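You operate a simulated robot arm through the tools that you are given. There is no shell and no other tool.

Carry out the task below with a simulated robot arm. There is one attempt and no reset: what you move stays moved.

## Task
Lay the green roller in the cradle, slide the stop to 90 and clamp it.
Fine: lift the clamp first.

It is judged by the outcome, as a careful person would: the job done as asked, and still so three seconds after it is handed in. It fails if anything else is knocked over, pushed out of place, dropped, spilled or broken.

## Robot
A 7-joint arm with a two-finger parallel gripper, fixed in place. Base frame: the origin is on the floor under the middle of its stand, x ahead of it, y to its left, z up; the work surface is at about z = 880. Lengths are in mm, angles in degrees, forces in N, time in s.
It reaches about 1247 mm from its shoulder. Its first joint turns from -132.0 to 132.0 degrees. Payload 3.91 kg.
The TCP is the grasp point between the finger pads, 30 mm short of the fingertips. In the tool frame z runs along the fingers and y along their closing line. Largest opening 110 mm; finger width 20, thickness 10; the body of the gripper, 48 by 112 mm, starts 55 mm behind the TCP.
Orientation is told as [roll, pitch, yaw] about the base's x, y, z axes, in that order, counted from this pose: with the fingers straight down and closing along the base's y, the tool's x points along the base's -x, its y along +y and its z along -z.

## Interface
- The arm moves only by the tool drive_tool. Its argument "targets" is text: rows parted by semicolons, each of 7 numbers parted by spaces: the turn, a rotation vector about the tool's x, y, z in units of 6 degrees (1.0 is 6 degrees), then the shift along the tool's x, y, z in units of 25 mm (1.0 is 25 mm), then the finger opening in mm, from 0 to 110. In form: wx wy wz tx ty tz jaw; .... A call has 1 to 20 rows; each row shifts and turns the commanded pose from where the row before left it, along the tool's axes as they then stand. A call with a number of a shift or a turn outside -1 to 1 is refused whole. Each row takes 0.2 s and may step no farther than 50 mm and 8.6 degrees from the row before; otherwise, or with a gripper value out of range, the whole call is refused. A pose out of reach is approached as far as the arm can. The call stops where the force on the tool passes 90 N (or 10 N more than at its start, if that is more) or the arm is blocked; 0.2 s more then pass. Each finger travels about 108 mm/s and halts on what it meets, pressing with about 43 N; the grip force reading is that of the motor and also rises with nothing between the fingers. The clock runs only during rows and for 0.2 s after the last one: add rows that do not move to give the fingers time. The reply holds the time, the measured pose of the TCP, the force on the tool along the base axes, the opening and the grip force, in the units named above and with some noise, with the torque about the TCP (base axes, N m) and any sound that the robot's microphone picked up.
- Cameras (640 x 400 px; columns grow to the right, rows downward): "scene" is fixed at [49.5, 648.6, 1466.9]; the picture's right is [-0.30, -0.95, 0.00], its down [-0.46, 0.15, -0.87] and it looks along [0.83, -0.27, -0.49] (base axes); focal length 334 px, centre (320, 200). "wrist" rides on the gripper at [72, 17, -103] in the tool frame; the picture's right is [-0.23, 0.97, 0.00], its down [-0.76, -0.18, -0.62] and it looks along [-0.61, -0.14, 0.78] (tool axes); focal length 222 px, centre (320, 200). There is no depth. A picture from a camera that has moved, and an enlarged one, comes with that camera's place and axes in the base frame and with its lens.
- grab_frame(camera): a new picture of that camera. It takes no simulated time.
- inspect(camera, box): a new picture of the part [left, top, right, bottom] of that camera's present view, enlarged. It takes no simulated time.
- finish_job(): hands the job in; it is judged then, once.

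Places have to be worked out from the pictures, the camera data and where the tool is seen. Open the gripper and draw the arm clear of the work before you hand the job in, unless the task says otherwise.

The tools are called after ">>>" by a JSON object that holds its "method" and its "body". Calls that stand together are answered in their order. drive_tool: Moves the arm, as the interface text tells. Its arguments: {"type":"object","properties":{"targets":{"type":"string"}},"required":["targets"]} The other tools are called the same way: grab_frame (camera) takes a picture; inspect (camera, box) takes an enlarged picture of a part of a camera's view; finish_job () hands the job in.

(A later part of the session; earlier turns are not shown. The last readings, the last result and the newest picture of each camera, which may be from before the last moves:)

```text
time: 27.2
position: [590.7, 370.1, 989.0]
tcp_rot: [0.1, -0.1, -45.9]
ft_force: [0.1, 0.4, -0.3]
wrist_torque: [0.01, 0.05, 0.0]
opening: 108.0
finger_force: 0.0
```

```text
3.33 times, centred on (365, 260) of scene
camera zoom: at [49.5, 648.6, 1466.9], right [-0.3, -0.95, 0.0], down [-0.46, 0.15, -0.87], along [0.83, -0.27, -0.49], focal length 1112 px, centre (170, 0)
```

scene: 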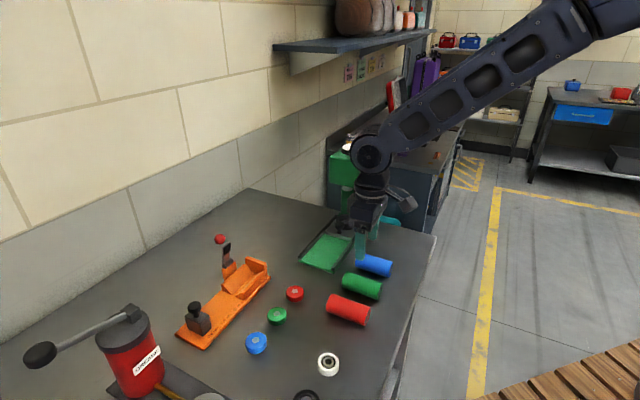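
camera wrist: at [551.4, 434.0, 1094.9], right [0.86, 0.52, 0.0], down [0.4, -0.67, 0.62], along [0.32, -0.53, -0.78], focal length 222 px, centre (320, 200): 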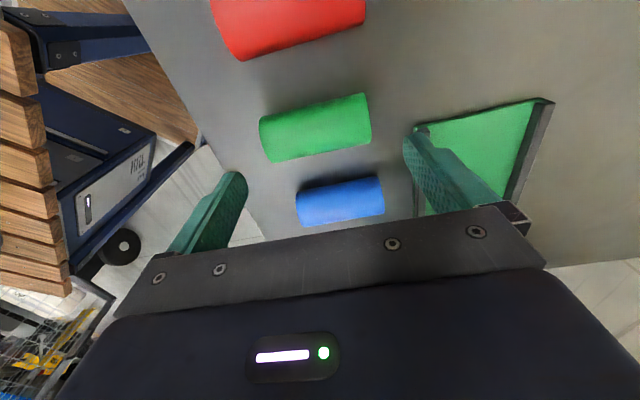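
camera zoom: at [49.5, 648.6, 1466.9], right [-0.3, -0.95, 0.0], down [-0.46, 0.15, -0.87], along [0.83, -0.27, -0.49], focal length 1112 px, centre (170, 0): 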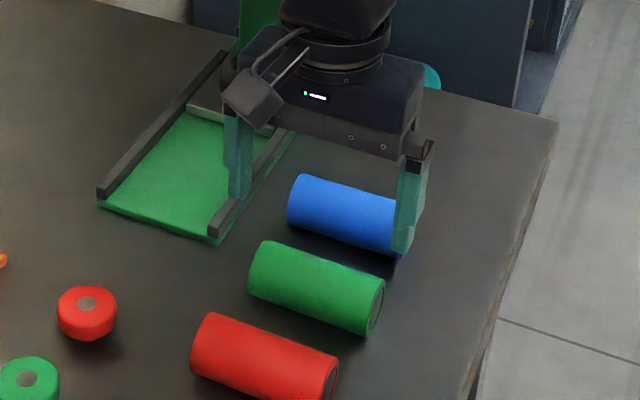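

The fingers now line up with the roller's two ends, and the far finger has over 30 mm to the press plate. I check the fit in an enlarged wrist view.

>>> {"method": "inspect", "body": {"camera": "wrist", "box": [200, 70, 440, 240]}}

```text
2.35 times, centred on (320, 155) of wrist
camera zoom: at [551.4, 434.0, 1094.9], right [0.86, 0.52, 0.0], down [0.4, -0.67, 0.62], along [0.32, -0.53, -0.78], focal length 523 px, centre (320, 306)
```

zoom: 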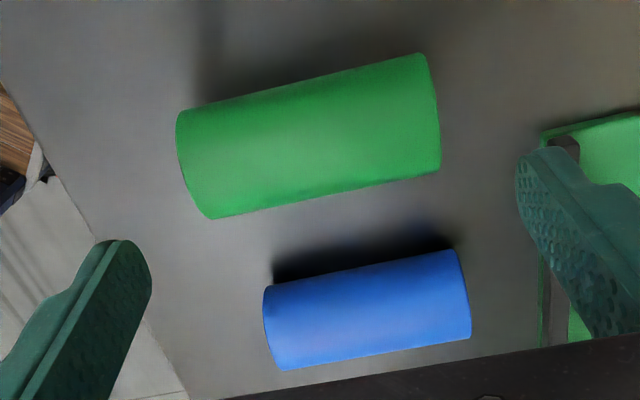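

The roller lies about 3.5 mm toward one finger. I correct that and go down until the tips are just above the roller's top.

>>> {"method": "drive_tool", "body": {"targets": "0 0 0 0 -0.14 0 108; 0 0 0 0 0 0.7 108; 0 0 0 0 0 0.7 108; 0 0 0 0 0 0 108"}}

>>> {"method": "inspect", "body": {"camera": "wrist", "box": [160, 90, 480, 290]}}

>>> {"method": "inspect", "body": {"camera": "scene", "box": [310, 220, 410, 310]}}

```text
time: 28.2
position: [587.1, 367.3, 955.6]
tcp_rot: [0.0, 0.0, -45.7]
ft_force: [1.1, 0.5, 0.9]
wrist_torque: [0.0, 0.01, -0.02]
opening: 107.8
finger_force: 0.0
```

```text
2.00 times, centred on (320, 190) of wrist
camera zoom: at [548.5, 431.1, 1059.9], right [0.86, 0.52, 0.0], down [0.4, -0.67, 0.62], along [0.32, -0.53, -0.78], focal length 444 px, centre (320, 220)
```

zoom: 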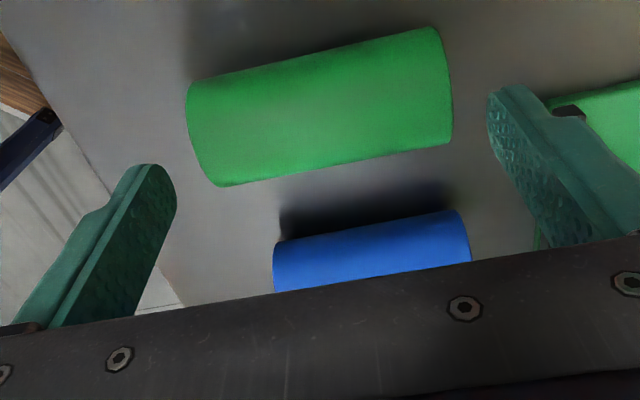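

```text
4.44 times, centred on (360, 265) of scene
camera zoom: at [49.5, 648.6, 1466.9], right [-0.3, -0.95, 0.0], down [-0.46, 0.15, -0.87], along [0.83, -0.27, -0.49], focal length 1483 px, centre (142, -89)
```

zoom: 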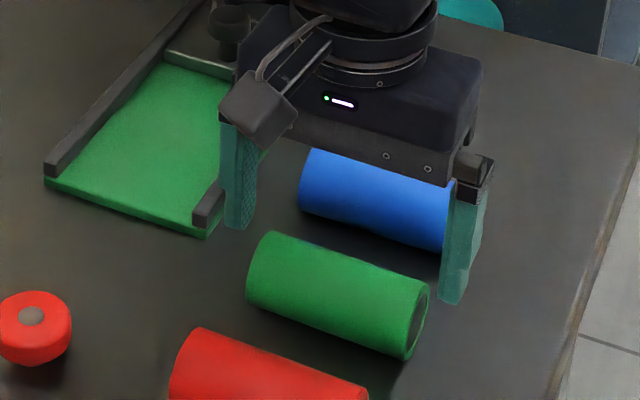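

Now it is centred between the fingers to within a millimetre. I go down to TCP z≈916 (tips about 6 mm above the table) and close on the end faces.

>>> {"method": "drive_tool", "body": {"targets": "0 0 0 0 0 0.792 108; 0 0 0 0 0 0.792 108; 0 0 0 0 0 0 108; 0 0 0 0 0 0 80; 0 0 0 0 0 0 80; 0 0 0 0 0 0 80; 0 0 0 0 0 0 80"}}

>>> {"method": "inspect", "body": {"camera": "wrist", "box": [160, 90, 480, 290]}}

>>> {"method": "inspect", "body": {"camera": "scene", "box": [310, 220, 410, 310]}}

```text
time: 29.8
position: [587.3, 367.3, 915.5]
tcp_rot: [0.1, 0.1, -45.8]
ft_force: [0.5, 0.0, -0.1]
wrist_torque: [0.03, -0.03, 0.02]
opening: 89.6
finger_force: 43.0
```

```text
2.00 times, centred on (320, 190) of wrist
camera zoom: at [548.9, 431.4, 1020.1], right [0.86, 0.52, 0.0], down [0.4, -0.67, 0.62], along [0.32, -0.53, -0.78], focal length 444 px, centre (320, 220)
```

zoom: 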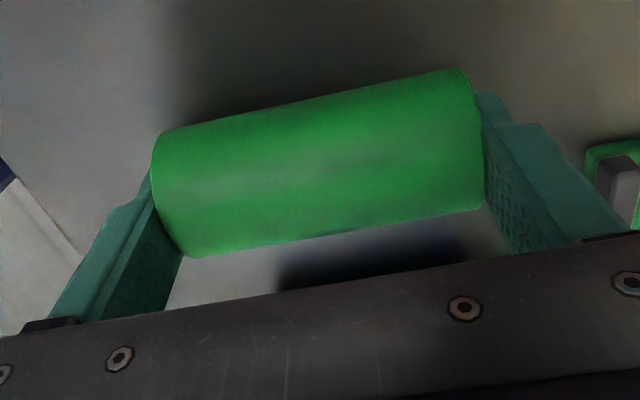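

```text
4.44 times, centred on (360, 265) of scene
camera zoom: at [49.5, 648.6, 1466.9], right [-0.3, -0.95, 0.0], down [-0.46, 0.15, -0.87], along [0.83, -0.27, -0.49], focal length 1483 px, centre (142, -89)
```

zoom: 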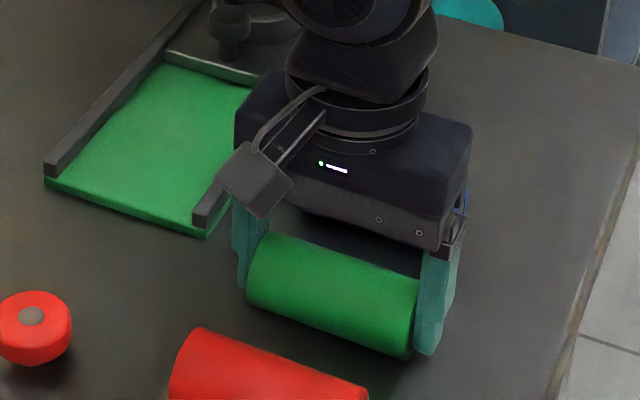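

The roller's ends are gripped at an opening of 89.6 mm, so it really is the 90 mm roller. I lift it gently a little and check that it comes along.

>>> {"method": "drive_tool", "body": {"targets": "0 0 0 0 0 -0.2 80; 0 0 0 0 0 -0.3 80; 0 0 0 0 0 -0.4 80; 0 0 0 0 0 0 80"}}

>>> {"method": "inspect", "body": {"camera": "wrist", "box": [160, 90, 480, 290]}}

>>> {"method": "inspect", "body": {"camera": "scene", "box": [310, 220, 410, 310]}}

```text
time: 30.8
position: [589.2, 367.5, 938.3]
tcp_rot: [0.0, 0.0, -45.8]
ft_force: [0.7, 1.2, -2.2]
wrist_torque: [0.02, 0.0, 0.01]
opening: 89.8
finger_force: 43.6
```

```text
2.00 times, centred on (320, 190) of wrist
camera zoom: at [549.1, 431.1, 1042.8], right [0.86, 0.52, 0.0], down [0.4, -0.67, 0.62], along [0.32, -0.53, -0.78], focal length 444 px, centre (320, 220)
```

zoom: 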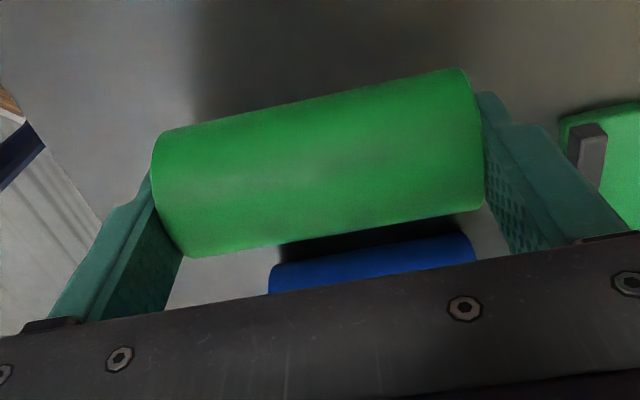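

```text
4.44 times, centred on (360, 265) of scene
camera zoom: at [49.5, 648.6, 1466.9], right [-0.3, -0.95, 0.0], down [-0.46, 0.15, -0.87], along [0.83, -0.27, -0.49], focal length 1483 px, centre (142, -89)
```

zoom: 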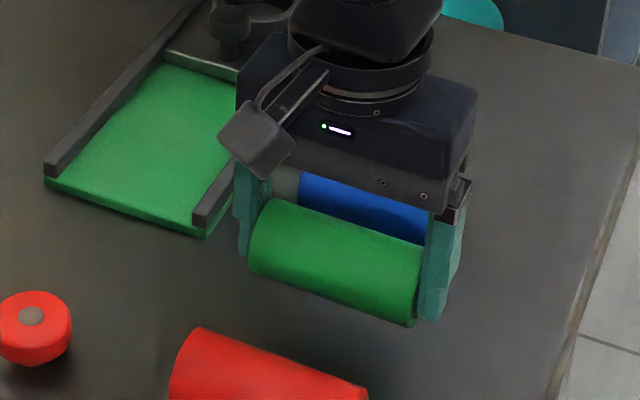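

The roller is lifted cleanly (about 0.25 kg, no slip). I raise it clear, then turn the tool to yaw 45.5 so the roller lies along the fixture's axis.

>>> {"method": "drive_tool", "body": {"targets": "0 0 0 0 0 -0.9 80; 0 0 0 0 0 -0.9 80; 0 0 0 0 0 -0.9 80; 0 0 0 0 0 -0.9 80; 0 0 -0.95 0 0 -0.3 80; 0 0 -0.95 0 0 -0.3 80; 0 0 -0.95 0 0 -0.3 80; 0 0 -0.95 0 0 0 80; 0 0 -0.95 0 0 0 80; 0 0 -0.95 0 0 0 80; 0 0 -0.95 0 0 0 80; 0 0 -0.95 0 0 0 80; 0 0 -0.95 0 0 0 80; 0 0 -0.95 0 0 0 80; 0 0 -0.95 0 0 0 80; 0 0 -0.95 0 0 0 80; 0 0 -0.95 0 0 0 80; 0 0 -0.95 0 0 0 80; 0 0 -0.95 0 0 0 80; 0 0 -0.95 0 0 0 80"}}

>>> {"method": "grab_frame", "body": {"camera": "wrist"}}

>>> {"method": "grab_frame", "body": {"camera": "scene"}}

```text
time: 35.0
position: [586.7, 367.9, 1050.7]
tcp_rot: [-0.1, 0.0, 45.4]
ft_force: [-0.1, -0.6, -2.0]
wrist_torque: [-0.03, 0.01, 0.03]
opening: 89.8
finger_force: 42.9
```

```text
taken
camera wrist: at [524.3, 328.0, 1155.2], right [-0.54, 0.84, 0.0], down [0.66, 0.42, 0.62], along [0.53, 0.33, -0.78], focal length 222 px, centre (320, 200)
```

wrist: 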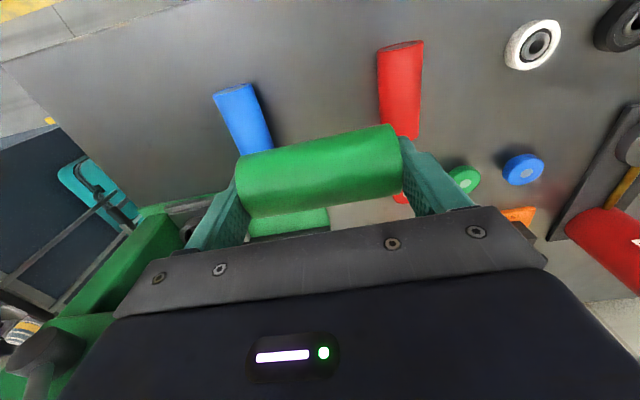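

```text
taken
```

scene: 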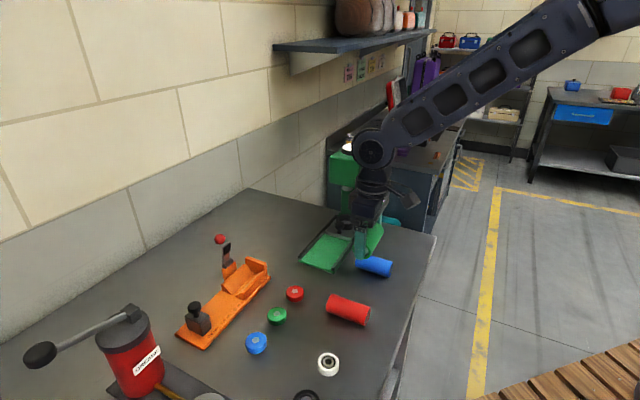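

The roller is now parallel to the fixture and clear of everything. I move across to hover in front of the cradle at about [655, 639, 1050].

>>> {"method": "drive_tool", "body": {"targets": "0 0 0 -0.876 0.515 0 80; 0 0 0 -0.876 0.515 0 80; 0 0 0 -0.876 0.515 0 80; 0 0 0 -0.876 0.515 0 80; 0 0 0 -0.876 0.515 0 80; 0 0 0 -0.876 0.515 0 80; 0 0 0 -0.876 0.515 0 80; 0 0 0 -0.876 0.515 0 80; 0 0 0 -0.876 0.515 0 80; 0 0 0 -0.876 0.515 0 80; 0 0 0 -0.876 0.515 0 80; 0 0 0 0 0 0 80"}}

>>> {"method": "grab_frame", "body": {"camera": "wrist"}}

>>> {"method": "inspect", "body": {"camera": "scene", "box": [170, 200, 310, 330]}}

```text
time: 37.6
position: [656.0, 638.5, 1050.8]
tcp_rot: [0.0, 0.1, 45.4]
ft_force: [0.4, -0.2, -2.8]
wrist_torque: [0.05, 0.0, -0.02]
opening: 89.6
finger_force: 43.2
```

```text
taken
camera wrist: at [593.0, 599.4, 1155.4], right [-0.53, 0.85, 0.0], down [0.66, 0.42, 0.62], along [0.53, 0.33, -0.78], focal length 222 px, centre (320, 200)
```

wrist: 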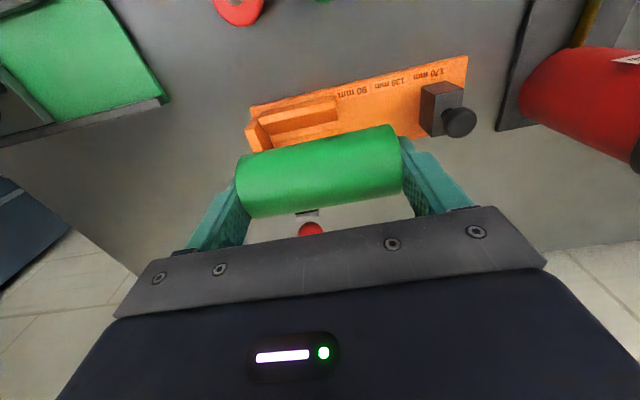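

```text
3.08 times, centred on (240, 265) of scene
camera zoom: at [49.5, 648.6, 1466.9], right [-0.3, -0.95, 0.0], down [-0.46, 0.15, -0.87], along [0.83, -0.27, -0.49], focal length 1027 px, centre (566, 0)
```

zoom: 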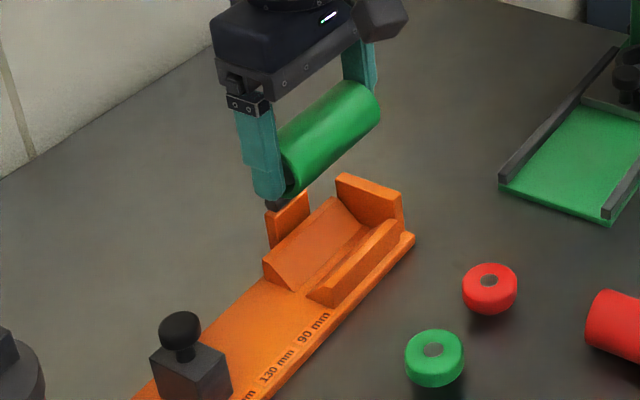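

I look closely at the raised lever and the ball behind the roller, to judge the clearance for the body when I go in.

>>> {"method": "inspect", "body": {"camera": "wrist", "box": [230, 120, 410, 250]}}

>>> {"method": "inspect", "body": {"camera": "scene", "box": [205, 225, 285, 300]}}

```text
3.08 times, centred on (320, 185) of wrist
camera zoom: at [593.0, 599.4, 1155.4], right [-0.53, 0.85, 0.0], down [0.66, 0.42, 0.62], along [0.53, 0.33, -0.78], focal length 684 px, centre (320, 246)
```

zoom: 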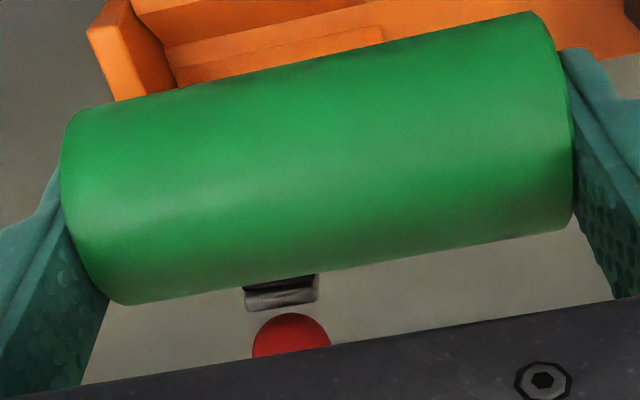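

```text
5.33 times, centred on (245, 262) of scene
camera zoom: at [49.5, 648.6, 1466.9], right [-0.3, -0.95, 0.0], down [-0.46, 0.15, -0.87], along [0.83, -0.27, -0.49], focal length 1780 px, centre (720, -133)
```

zoom: 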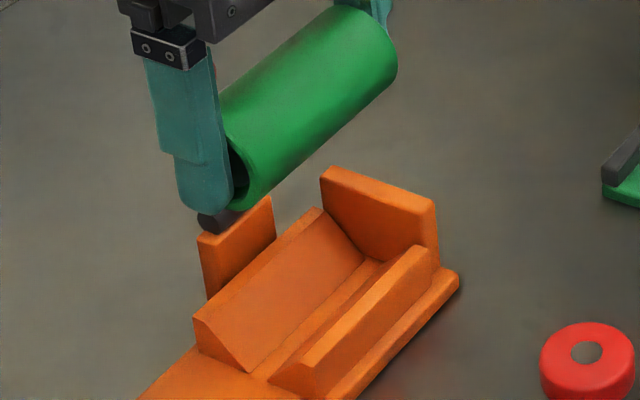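

The ball is at about n≈996, z≈1011, so the lever stands about 85° up with its pad close to where the body would go. I lean the tool back 10° about the roller's own axis for clearance, then move over the cradle's centre line.

>>> {"method": "drive_tool", "body": {"targets": "0 -0.834 0 0 0 0 80; 0 -0.834 0 0 0 0 80; 0 0 0 -0.449 0.102 0.08 80; 0 0 0 -0.449 0.102 0.08 80; 0 0 0 0 0 0 80"}}

>>> {"method": "grab_frame", "body": {"camera": "wrist"}}

>>> {"method": "inspect", "body": {"camera": "scene", "box": [170, 200, 310, 330]}}

```text
time: 38.8
position: [668.5, 658.6, 1050.9]
tcp_rot: [0.0, -10.0, 45.3]
ft_force: [0.5, 0.1, -1.8]
wrist_torque: [0.04, 0.02, -0.02]
opening: 89.6
finger_force: 43.2
```

```text
taken
camera wrist: at [592.7, 607.1, 1140.9], right [-0.54, 0.84, 0.04], down [0.58, 0.33, 0.75], along [0.61, 0.42, -0.67], focal length 222 px, centre (320, 200)
```

wrist: 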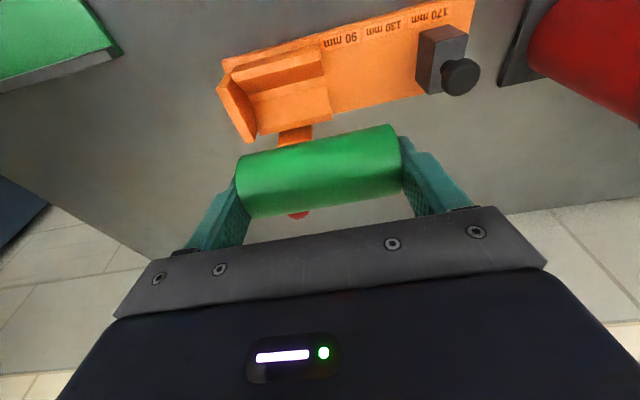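

```text
3.08 times, centred on (240, 265) of scene
camera zoom: at [49.5, 648.6, 1466.9], right [-0.3, -0.95, 0.0], down [-0.46, 0.15, -0.87], along [0.83, -0.27, -0.49], focal length 1027 px, centre (566, 0)
```

zoom: 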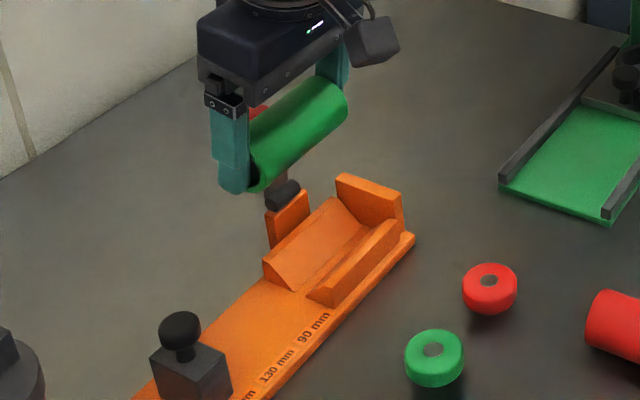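

The lean went as planned. From this pose the cradle is well visible, so I measure its centre line once more before going down.

>>> {"method": "inspect", "body": {"camera": "wrist", "box": [210, 30, 350, 150]}}

```text
3.33 times, centred on (280, 90) of wrist
camera zoom: at [592.7, 607.1, 1140.9], right [-0.54, 0.84, 0.04], down [0.58, 0.33, 0.75], along [0.61, 0.42, -0.67], focal length 740 px, centre (453, 567)
```

zoom: 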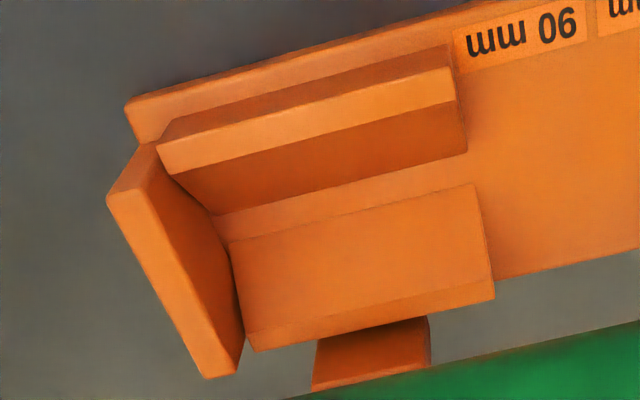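

The groove's centre is at n≈941 under the roller's axis, which is within a millimetre, and the wall leaves room for the far finger. I go down to about 15 mm above the expected seat.

>>> {"method": "drive_tool", "body": {"targets": "0 0 0 0.147 0 0.834 80; 0 0 0 0.147 0 0.834 80; 0 0 0 0.147 0 0.834 80; 0 0 0 0.147 0 0.834 80; 0 0 0 0.147 0 0.834 80; 0 0 0 0 0 0 80"}}

>>> {"method": "grab_frame", "body": {"camera": "wrist"}}

>>> {"method": "inspect", "body": {"camera": "scene", "box": [195, 225, 285, 310]}}

```text
time: 40.2
position: [666.2, 658.2, 944.8]
tcp_rot: [-0.1, -10.0, 45.5]
ft_force: [-0.5, -0.2, -1.0]
wrist_torque: [0.02, 0.0, -0.01]
opening: 89.8
finger_force: 42.8
```

```text
taken
camera wrist: at [592.3, 607.0, 1035.5], right [-0.54, 0.84, 0.04], down [0.58, 0.33, 0.75], along [0.61, 0.42, -0.67], focal length 222 px, centre (320, 200)
```

wrist: 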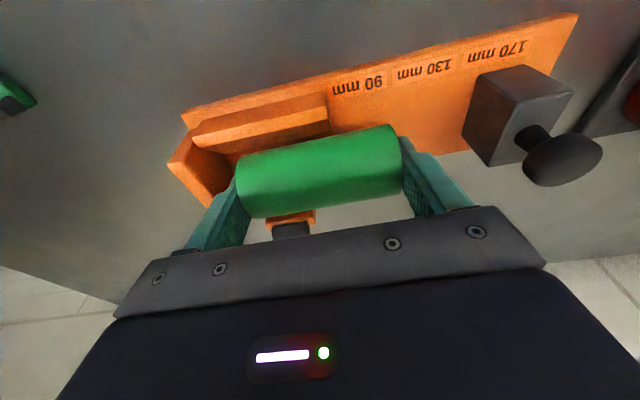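

```text
4.71 times, centred on (240, 268) of scene
camera zoom: at [49.5, 648.6, 1466.9], right [-0.3, -0.95, 0.0], down [-0.46, 0.15, -0.87], along [0.83, -0.27, -0.49], focal length 1570 px, centre (696, -118)
```

zoom: 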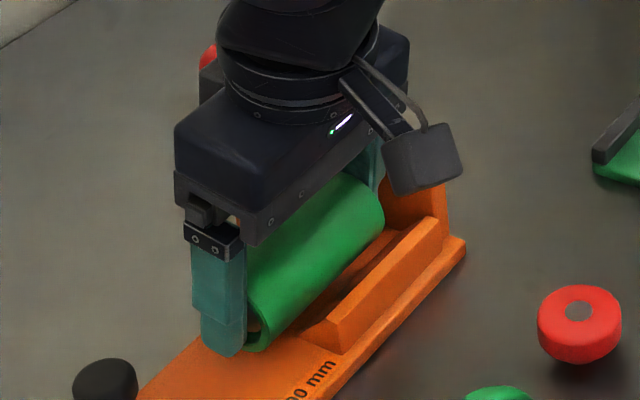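

The roller is right over the V with clearance all round. I lower it in 2.5 mm steps and watch for contact.

>>> {"method": "drive_tool", "body": {"targets": "0 0 0 0.0174 0 0.0985 80; 0 0 0 0.0174 0 0.0985 80; 0 0 0 0.0174 0 0.0985 80; 0 0 0 0.0174 0 0.0985 80; 0 0 0 0 0 0 80"}}

>>> {"method": "inspect", "body": {"camera": "wrist", "box": [160, 80, 440, 250]}}

>>> {"method": "inspect", "body": {"camera": "scene", "box": [215, 255, 285, 310]}}

```text
time: 41.4
position: [667.2, 658.4, 934.6]
tcp_rot: [0.0, -10.1, 45.4]
ft_force: [0.6, 0.3, -1.5]
wrist_torque: [0.03, 0.04, -0.02]
opening: 89.9
finger_force: 42.7
```

```text
2.29 times, centred on (300, 165) of wrist
camera zoom: at [593.0, 607.0, 1025.1], right [-0.54, 0.84, 0.04], down [0.58, 0.33, 0.75], along [0.61, 0.42, -0.67], focal length 508 px, centre (366, 280)
```

zoom: 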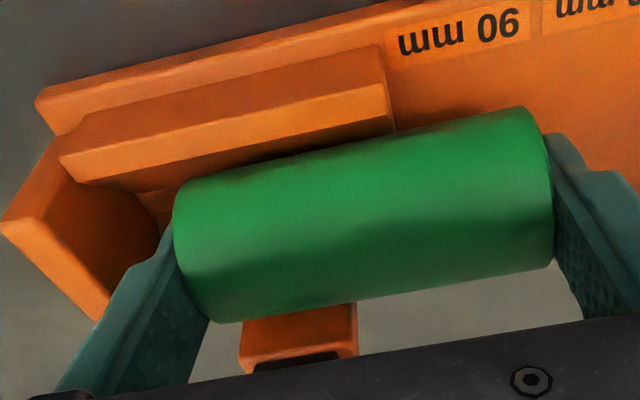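

```text
7.27 times, centred on (250, 282) of scene
camera zoom: at [49.5, 648.6, 1466.9], right [-0.3, -0.95, 0.0], down [-0.46, 0.15, -0.87], along [0.83, -0.27, -0.49], focal length 2427 px, centre (829, -400)
```

zoom: 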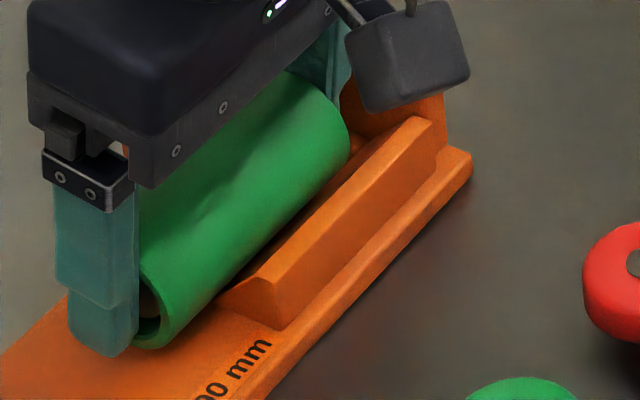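

There is no contact yet at z=934.6. I lower another 4 mm in small steps.

>>> {"method": "drive_tool", "body": {"targets": "0 0 0 0.007 0 0.0394 80; 0 0 0 0.007 0 0.0394 80; 0 0 0 0.007 0 0.0394 80; 0 0 0 0.007 0 0.0394 80; 0 0 0 0 0 0 80"}}

```text
time: 42.6
position: [667.0, 659.2, 930.4]
tcp_rot: [0.1, -9.9, 45.4]
ft_force: [2.1, 1.0, 0.1]
wrist_torque: [0.0, 0.05, -0.02]
opening: 89.7
finger_force: 43.4
```

The weight reading has vanished, so the roller is starting to touch. I lower in further 0.5 mm steps to confirm it.

>>> {"method": "drive_tool", "body": {"targets": "0 0 0 0.0035 0 0.0197 80; 0 0 0 0.0035 0 0.0197 80; 0 0 0 0 0 0 80"}}

>>> {"method": "inspect", "body": {"camera": "wrist", "box": [160, 80, 440, 250]}}

>>> {"method": "inspect", "body": {"camera": "scene", "box": [215, 255, 285, 310]}}

```text
time: 43.4
position: [667.4, 658.0, 931.1]
tcp_rot: [0.0, -10.1, 45.4]
ft_force: [4.9, 3.6, 9.2]
wrist_torque: [0.11, 0.09, -0.04]
opening: 89.6
finger_force: 42.9
```

```text
2.29 times, centred on (300, 165) of wrist
camera zoom: at [592.7, 607.2, 1021.0], right [-0.54, 0.84, 0.04], down [0.58, 0.33, 0.75], along [0.62, 0.42, -0.66], focal length 508 px, centre (366, 280)
```

zoom: 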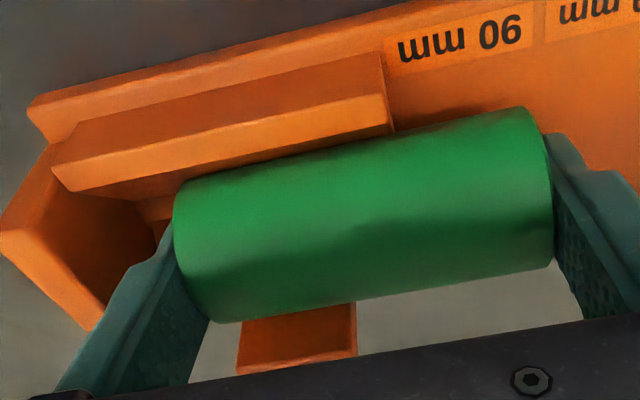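

```text
7.27 times, centred on (250, 282) of scene
camera zoom: at [49.5, 648.6, 1466.9], right [-0.3, -0.95, 0.0], down [-0.46, 0.15, -0.87], along [0.83, -0.27, -0.49], focal length 2427 px, centre (829, -400)
```

zoom: 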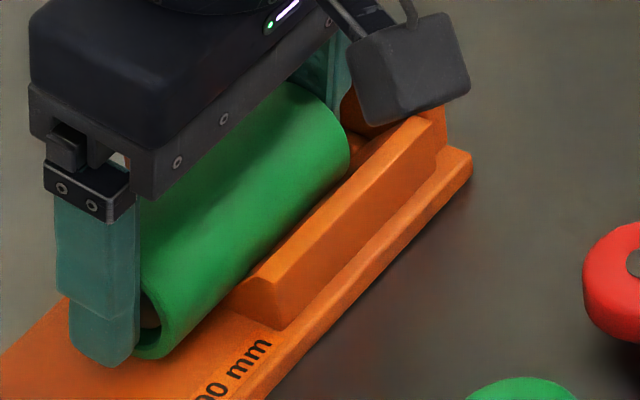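

It is in contact, with 9 N upward and about 6 N off the front slope, so the roller is a touch too far forward. I shift 1 mm toward the back while easing down half a millimetre.

>>> {"method": "drive_tool", "body": {"targets": "0 0 0 -0.036 0 0.027 80; 0 0 0 0 0 0 80"}}

```text
time: 44.0
position: [667.7, 659.5, 929.0]
tcp_rot: [0.1, -10.0, 45.4]
ft_force: [1.2, 0.3, 13.4]
wrist_torque: [-0.18, -0.06, -0.36]
opening: 89.8
finger_force: 43.5
```

Now the force is purely vertical (13 N): the roller sits on both slopes of the V. I open the fingers to 100 and check that the roller stays put.

>>> {"method": "drive_tool", "body": {"targets": "0 0 0 0 0 0 94; 0 0 0 0 0 0 100; 0 0 0 0 0 0 100"}}

>>> {"method": "inspect", "body": {"camera": "wrist", "box": [160, 80, 440, 250]}}

>>> {"method": "inspect", "body": {"camera": "scene", "box": [215, 255, 285, 310]}}

```text
time: 44.8
position: [667.4, 660.6, 929.2]
tcp_rot: [0.0, -10.0, 45.4]
ft_force: [0.3, 0.6, 0.3]
wrist_torque: [0.01, 0.01, -0.04]
opening: 100.1
finger_force: 0.1
```

```text
2.29 times, centred on (300, 165) of wrist
camera zoom: at [593.3, 607.8, 1019.5], right [-0.54, 0.84, 0.04], down [0.58, 0.33, 0.75], along [0.61, 0.42, -0.67], focal length 508 px, centre (366, 280)
```

zoom: 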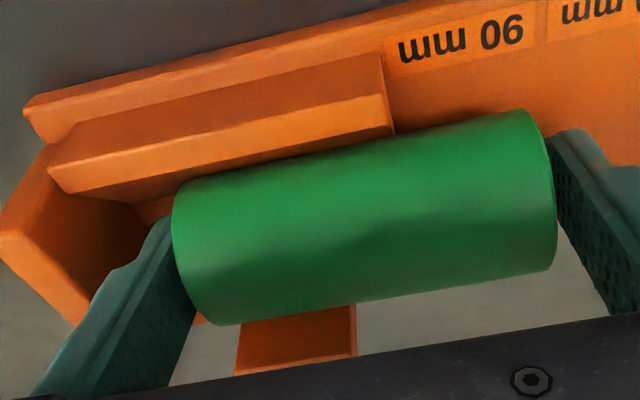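

```text
7.27 times, centred on (250, 282) of scene
camera zoom: at [49.5, 648.6, 1466.9], right [-0.3, -0.95, 0.0], down [-0.46, 0.15, -0.87], along [0.83, -0.27, -0.49], focal length 2427 px, centre (829, -400)
```

zoom: 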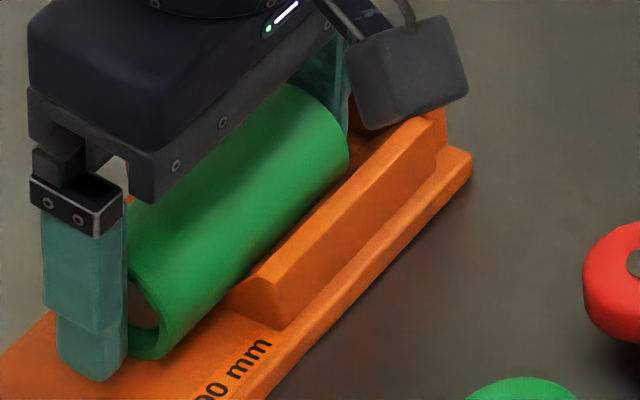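

The roller rests in the V on its own and the fingers are clear of both ends. I withdraw straight up.

>>> {"method": "drive_tool", "body": {"targets": "0 0 0 -0.03 0 -0.17 100; 0 0 0 -0.07 0 -0.4 100; 0 0 0 -0.147 0 -0.834 100; 0 0 0 -0.147 0 -0.834 100; 0 0 0 -0.147 0 -0.834 100; 0 0 0 -0.147 0 -0.834 100; 0 0 0 0 0 0 100"}}

>>> {"method": "grab_frame", "body": {"camera": "wrist"}}

>>> {"method": "inspect", "body": {"camera": "scene", "box": [165, 225, 295, 350]}}

```text
time: 46.4
position: [668.0, 658.1, 1028.8]
tcp_rot: [0.0, -10.0, 45.4]
ft_force: [-0.2, 0.4, 0.0]
wrist_torque: [-0.01, 0.04, 0.0]
opening: 99.9
finger_force: 0.1
```

```text
taken
camera wrist: at [594.0, 607.7, 1119.2], right [-0.54, 0.84, 0.04], down [0.58, 0.33, 0.75], along [0.61, 0.42, -0.67], focal length 222 px, centre (320, 200)
```

wrist: 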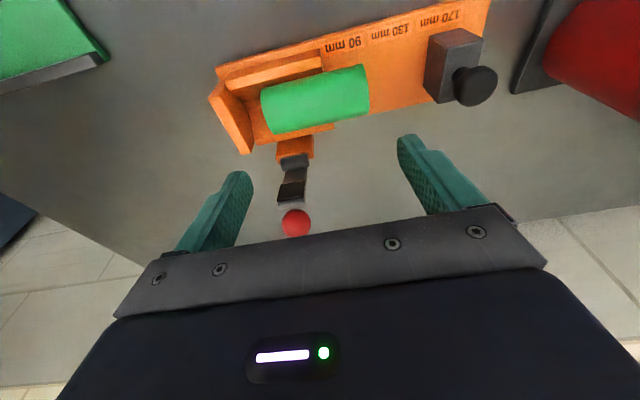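

```text
3.20 times, centred on (230, 288) of scene
camera zoom: at [49.5, 648.6, 1466.9], right [-0.3, -0.95, 0.0], down [-0.46, 0.15, -0.87], along [0.83, -0.27, -0.49], focal length 1068 px, centre (608, -80)
```

zoom: 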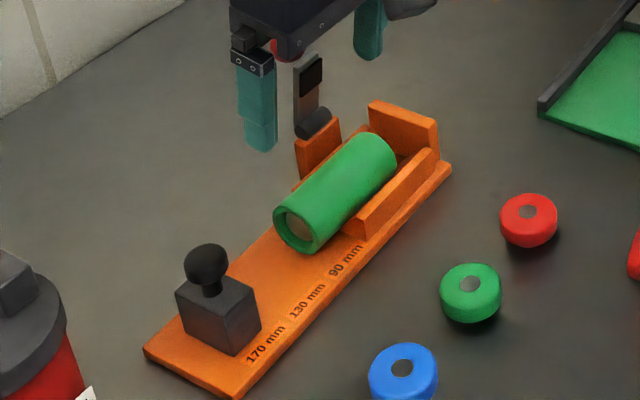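

The green roller lies in the cradle about 25 mm short of the wall; the stop will push it home. I look at the stop closely to plan pushing it from behind with closed fingers.

>>> {"method": "inspect", "body": {"camera": "wrist", "box": [390, 0, 530, 120]}}

>>> {"method": "inspect", "body": {"camera": "scene", "box": [165, 285, 245, 355]}}

```text
3.33 times, centred on (460, 60) of wrist
camera zoom: at [594.0, 607.7, 1119.2], right [-0.54, 0.84, 0.04], down [0.58, 0.33, 0.75], along [0.61, 0.42, -0.67], focal length 740 px, centre (-147, 667)
```

zoom: 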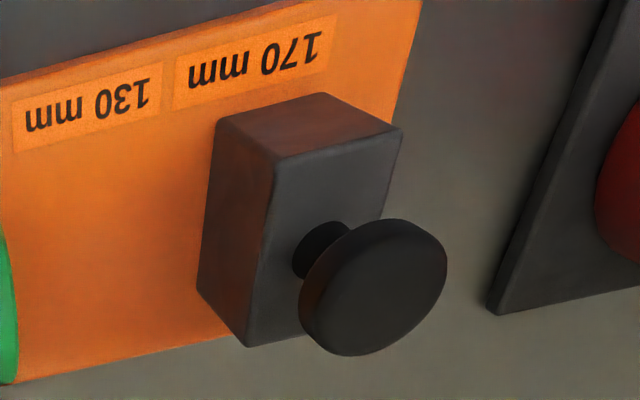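

```text
5.71 times, centred on (205, 320) of scene
camera zoom: at [49.5, 648.6, 1466.9], right [-0.3, -0.95, 0.0], down [-0.46, 0.15, -0.87], along [0.83, -0.27, -0.49], focal length 1907 px, centre (977, -486)
```

zoom: 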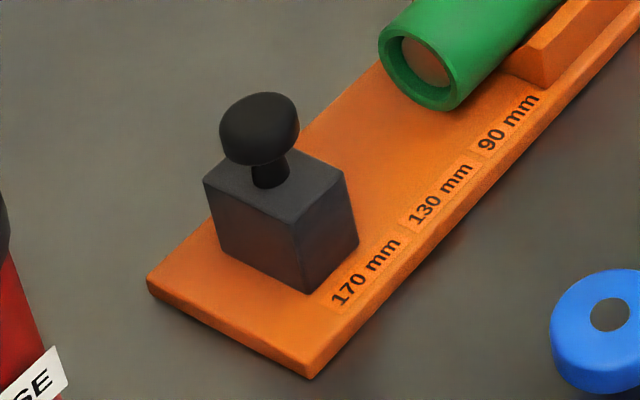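

The stop block runs from about 93 to 119 mm behind my cradle mark, its top at z≈928, with a knob cap about 31 mm wide at z≈940–957 centred near [586.5, 744.5]. I'll straighten the tool and go above that knob, to grip the cap and slide the stop with it.

>>> {"method": "drive_tool", "body": {"targets": "0 0.834 0 0 0 0 80; 0 0.834 0 0 0 0 70; 0 0 0 -0.034 0.95 0 60; 0 0 0 -0.034 0.95 0 60; 0 0 0 -0.034 0.95 0 60; 0 0 0 -0.034 0.95 0 60; 0 0 0 -0.034 0.95 0 60; 0 0 0 0 0 0 60"}}

>>> {"method": "grab_frame", "body": {"camera": "wrist"}}

>>> {"method": "inspect", "body": {"camera": "scene", "box": [150, 235, 280, 355]}}

```text
time: 48.2
position: [587.3, 745.6, 1026.8]
tcp_rot: [0.0, 0.0, 45.4]
ft_force: [0.7, -0.5, 0.3]
wrist_torque: [-0.03, -0.01, 0.0]
opening: 60.0
finger_force: 0.0
```

```text
taken
camera wrist: at [523.7, 706.3, 1132.2], right [-0.53, 0.85, 0.0], down [0.66, 0.42, 0.62], along [0.53, 0.33, -0.78], focal length 222 px, centre (320, 200)
```

wrist: 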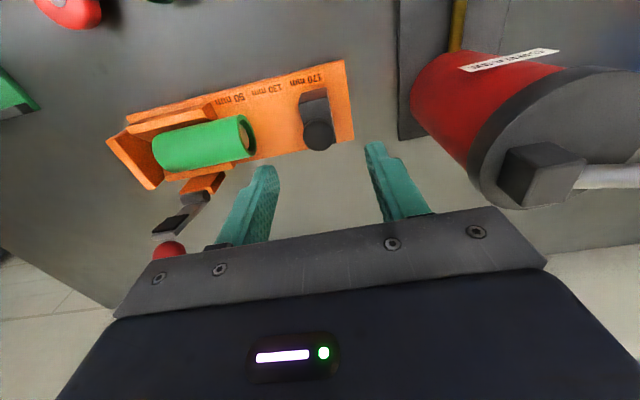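

```text
3.33 times, centred on (215, 295) of scene
camera zoom: at [49.5, 648.6, 1466.9], right [-0.3, -0.95, 0.0], down [-0.46, 0.15, -0.87], along [0.83, -0.27, -0.49], focal length 1112 px, centre (670, -117)
```

zoom: 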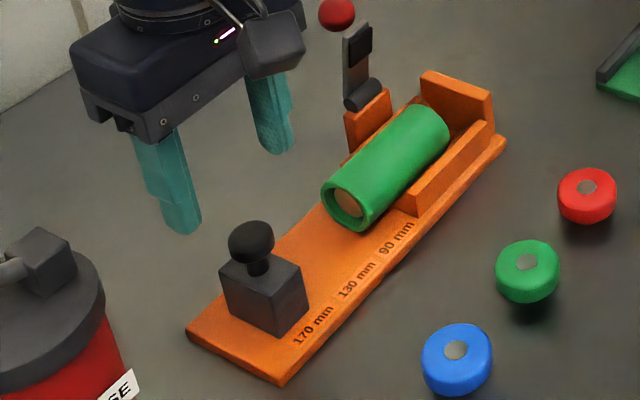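

The knob is almost exactly on the tool axis, and the grease canister is well to the side. I enlarge it to fine-tune the position.

>>> {"method": "inspect", "body": {"camera": "wrist", "box": [270, 70, 390, 170]}}

```text
4.00 times, centred on (330, 120) of wrist
camera zoom: at [523.7, 706.3, 1132.2], right [-0.53, 0.85, 0.0], down [0.66, 0.42, 0.62], along [0.53, 0.33, -0.78], focal length 888 px, centre (280, 520)
```

zoom: 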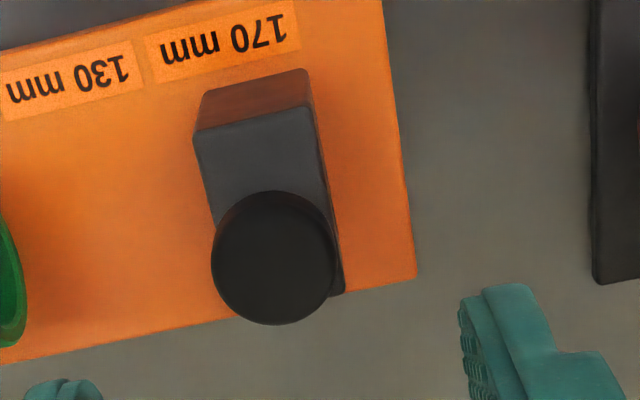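

The cap is about 26 mm wide, mid-height z≈950, and 1.4 mm off the axis. I correct that, go down to TCP z≈972 (tips above the block and above the roller's top), and close on the knob.

>>> {"method": "drive_tool", "body": {"targets": "0 0 0 0 -0.056 0 60; 0 0 0 0 0 0.73 60; 0 0 0 0 0 0.73 60; 0 0 0 0 0 0.73 60; 0 0 0 0 0 0 60; 0 0 0 0 0 0 15; 0 0 0 0 0 0 15; 0 0 0 0 0 0 15"}}

>>> {"method": "inspect", "body": {"camera": "wrist", "box": [230, 70, 410, 230]}}

>>> {"method": "inspect", "body": {"camera": "scene", "box": [150, 235, 280, 355]}}

```text
time: 50.0
position: [587.4, 744.9, 973.9]
tcp_rot: [0.0, 0.0, 45.5]
ft_force: [1.0, -0.1, -2.2]
wrist_torque: [0.05, -0.05, 0.01]
opening: 25.2
finger_force: 45.2
```

```text
2.50 times, centred on (320, 150) of wrist
camera zoom: at [524.7, 705.5, 1078.2], right [-0.53, 0.85, 0.0], down [0.66, 0.42, 0.62], along [0.53, 0.33, -0.78], focal length 555 px, centre (320, 325)
```

zoom: 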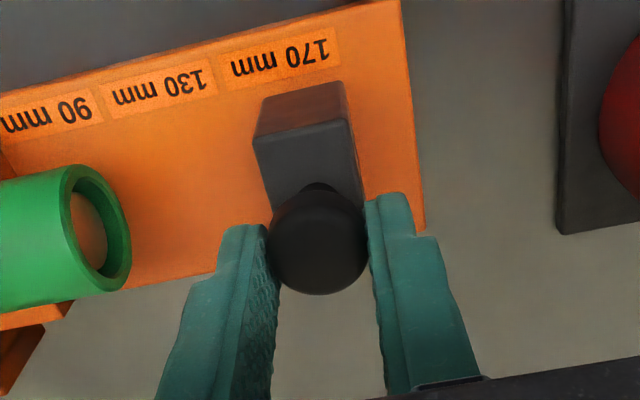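

```text
3.33 times, centred on (215, 295) of scene
camera zoom: at [49.5, 648.6, 1466.9], right [-0.3, -0.95, 0.0], down [-0.46, 0.15, -0.87], along [0.83, -0.27, -0.49], focal length 1112 px, centre (670, -117)
```

zoom: 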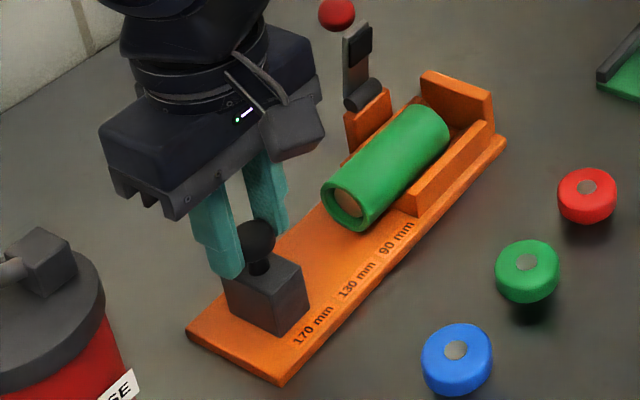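

The knob cap is gripped (25.2 mm). I slide it toward the cradle 40 mm in 10 mm steps, watching the force.

>>> {"method": "drive_tool", "body": {"targets": "0 0 0 0 -0.2 0 15; 0 0 0 0 -0.4 0 15; 0 0 0 0 -0.4 0 15; 0 0 0 0 -0.4 0 15; 0 0 0 0 -0.2 0 15; 0 0 0 0 0 0 15"}}

>>> {"method": "inspect", "body": {"camera": "scene", "box": [150, 235, 280, 355]}}

>>> {"method": "inspect", "body": {"camera": "wrist", "box": [230, 70, 410, 230]}}

```text
time: 51.4
position: [615.7, 715.9, 973.8]
tcp_rot: [-0.1, 0.1, 45.5]
ft_force: [-10.7, -11.4, -1.0]
wrist_torque: [-0.4, 0.39, -0.02]
opening: 25.6
finger_force: 44.7
```

```text
3.33 times, centred on (215, 295) of scene
camera zoom: at [49.5, 648.6, 1466.9], right [-0.3, -0.95, 0.0], down [-0.46, 0.15, -0.87], along [0.83, -0.27, -0.49], focal length 1112 px, centre (670, -117)
```

zoom: 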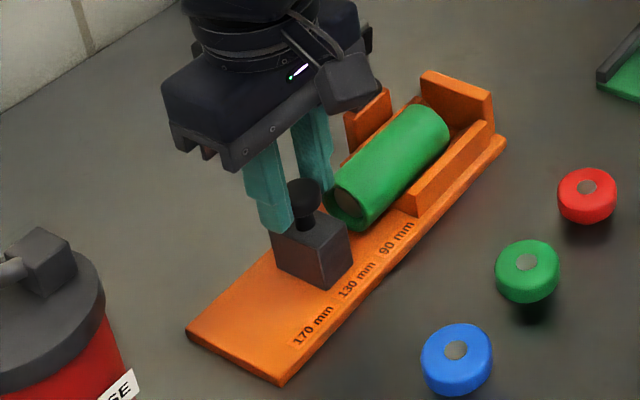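

```text
2.50 times, centred on (320, 150) of wrist
camera zoom: at [553.2, 677.2, 1078.3], right [-0.53, 0.85, 0.0], down [0.66, 0.42, 0.62], along [0.53, 0.33, -0.78], focal length 555 px, centre (320, 325)
```

zoom: 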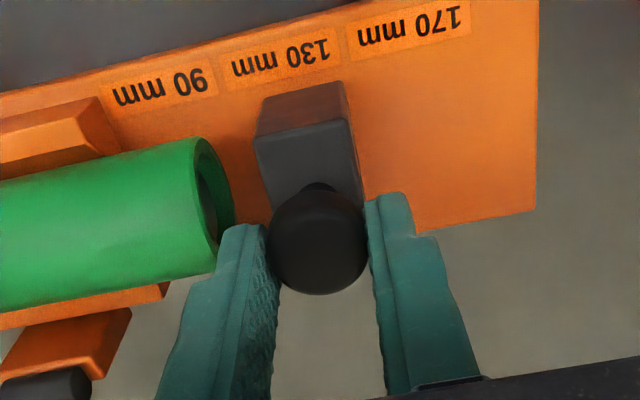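

The stop slides well; there is about 15 N sideways because the rail runs about 1° off my direction. I correct the direction and continue, up to just before the roller.

>>> {"method": "drive_tool", "body": {"targets": "0 0 0 0.02 -0.2 0 15; 0 0 0 0.016 -0.3 0 15; 0 0 0 0.008 -0.3 0 15; 0 0 0 0 0 0 15"}}

>>> {"method": "inspect", "body": {"camera": "wrist", "box": [180, 70, 380, 230]}}

>>> {"method": "inspect", "body": {"camera": "scene", "box": [190, 245, 290, 335]}}

```text
time: 52.4
position: [629.1, 703.3, 973.6]
tcp_rot: [0.0, -0.1, 45.5]
ft_force: [1.3, 2.2, -2.9]
wrist_torque: [0.18, -0.13, -0.03]
opening: 25.3
finger_force: 45.0
```

```text
2.50 times, centred on (280, 150) of wrist
camera zoom: at [567.2, 662.8, 1078.1], right [-0.53, 0.85, 0.0], down [0.66, 0.42, 0.62], along [0.53, 0.33, -0.78], focal length 555 px, centre (420, 325)
```

zoom: 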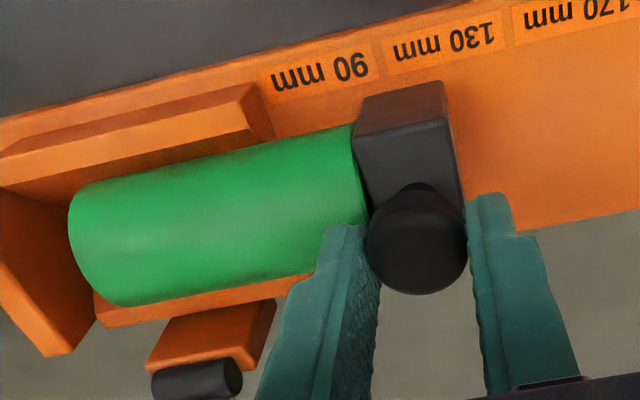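

```text
4.44 times, centred on (240, 290) of scene
camera zoom: at [49.5, 648.6, 1466.9], right [-0.3, -0.95, 0.0], down [-0.46, 0.15, -0.87], along [0.83, -0.27, -0.49], focal length 1483 px, centre (676, -200)
```

zoom: 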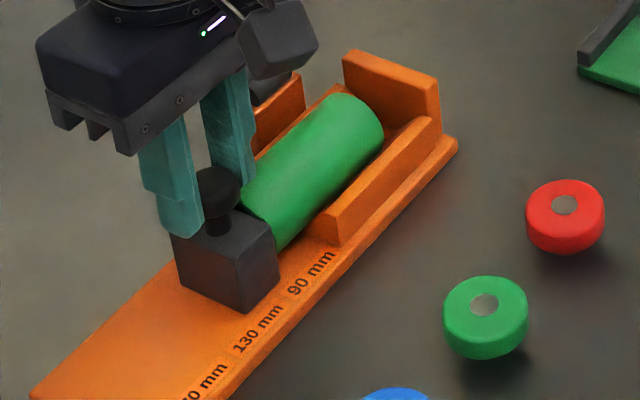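

The stop is now at the roller's end, and the sideways force is gone. I push on slowly with 4 mm steps for 16 mm to slide the roller toward the wall.

>>> {"method": "drive_tool", "body": {"targets": "0 0 0 0.003 -0.16 0 15; 0 0 0 0.003 -0.16 0 15; 0 0 0 0.003 -0.16 0 15; 0 0 0 0.003 -0.16 0 15; 0 0 0 0 0 0 15"}}

>>> {"method": "inspect", "body": {"camera": "wrist", "box": [180, 70, 380, 230]}}

>>> {"method": "inspect", "body": {"camera": "scene", "box": [190, 245, 290, 335]}}

```text
time: 53.3
position: [631.1, 700.1, 973.5]
tcp_rot: [0.7, -0.2, 45.9]
ft_force: [0.9, 21.1, -10.1]
wrist_torque: [0.88, -0.81, -0.03]
opening: 25.3
finger_force: 45.0
stopped in row 4: the force on the tool passed its limit at 94 N (the readings are from after the stop); the commanded pose is now the measured one
```

```text
2.50 times, centred on (280, 150) of wrist
camera zoom: at [568.6, 659.3, 1078.4], right [-0.54, 0.84, 0.01], down [0.66, 0.42, 0.62], along [0.52, 0.35, -0.78], focal length 555 px, centre (420, 325)
```

zoom: 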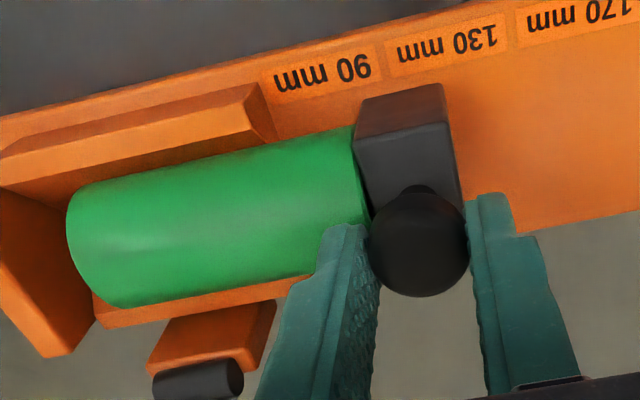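

```text
4.44 times, centred on (240, 290) of scene
camera zoom: at [49.5, 648.6, 1466.9], right [-0.3, -0.95, 0.0], down [-0.46, 0.15, -0.87], along [0.83, -0.27, -0.49], focal length 1483 px, centre (676, -200)
```

zoom: 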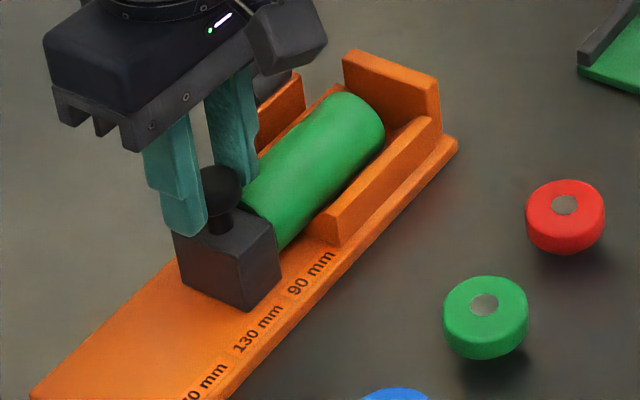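

The push was blocked at 94 N with the roller still about 20 mm from the wall, so something is in the way. I look closely at where the fingers, the stop and the roller meet.

>>> {"method": "inspect", "body": {"camera": "scene", "box": [215, 270, 265, 320]}}

>>> {"method": "inspect", "body": {"camera": "scene", "box": [240, 245, 295, 300]}}

>>> {"method": "inspect", "body": {"camera": "wrist", "box": [240, 90, 340, 190]}}

>>> {"method": "inspect", "body": {"camera": "wrist", "box": [170, 90, 260, 220]}}

```text
8.00 times, centred on (240, 295) of scene
camera zoom: at [49.5, 648.6, 1466.9], right [-0.3, -0.95, 0.0], down [-0.46, 0.15, -0.87], along [0.83, -0.27, -0.49], focal length 2669 px, centre (960, -560)
```

zoom: 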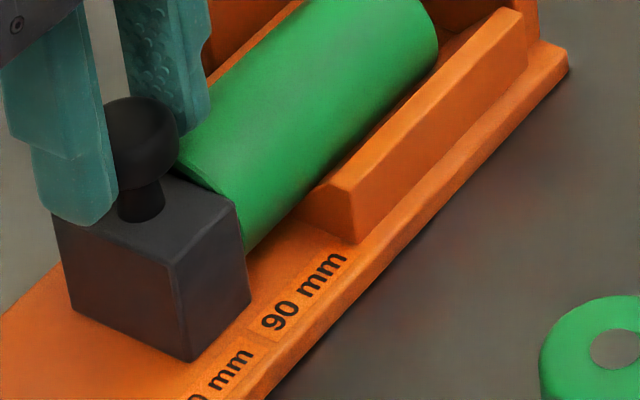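

```text
7.27 times, centred on (268, 272) of scene
camera zoom: at [49.5, 648.6, 1466.9], right [-0.3, -0.95, 0.0], down [-0.46, 0.15, -0.87], along [0.83, -0.27, -0.49], focal length 2427 px, centre (702, -327)
```

zoom: 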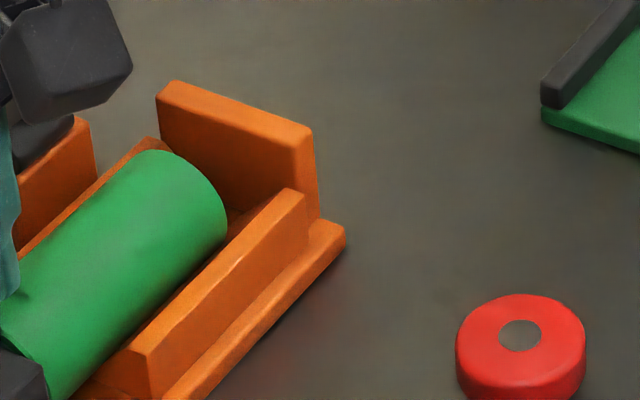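

```text
4.00 times, centred on (290, 140) of wrist
camera zoom: at [568.6, 659.3, 1078.4], right [-0.54, 0.84, 0.01], down [0.66, 0.42, 0.62], along [0.52, 0.35, -0.78], focal length 888 px, centre (440, 440)
```

zoom: 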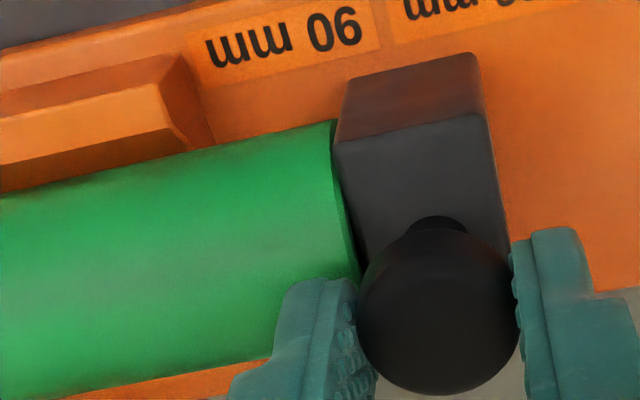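

```text
3.08 times, centred on (215, 155) of wrist
camera zoom: at [568.6, 659.3, 1078.4], right [-0.54, 0.84, 0.01], down [0.66, 0.42, 0.62], along [0.52, 0.35, -0.78], focal length 684 px, centre (643, 338)
```

zoom: 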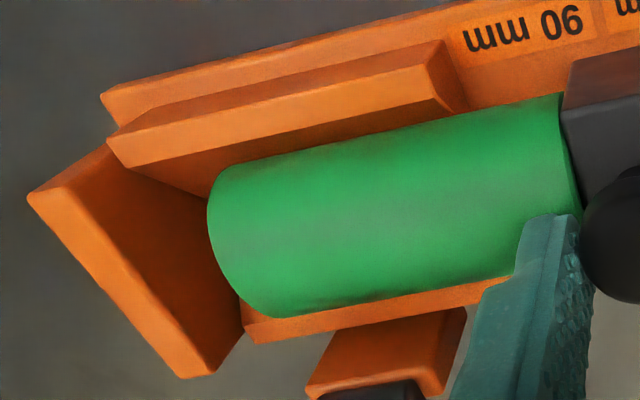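

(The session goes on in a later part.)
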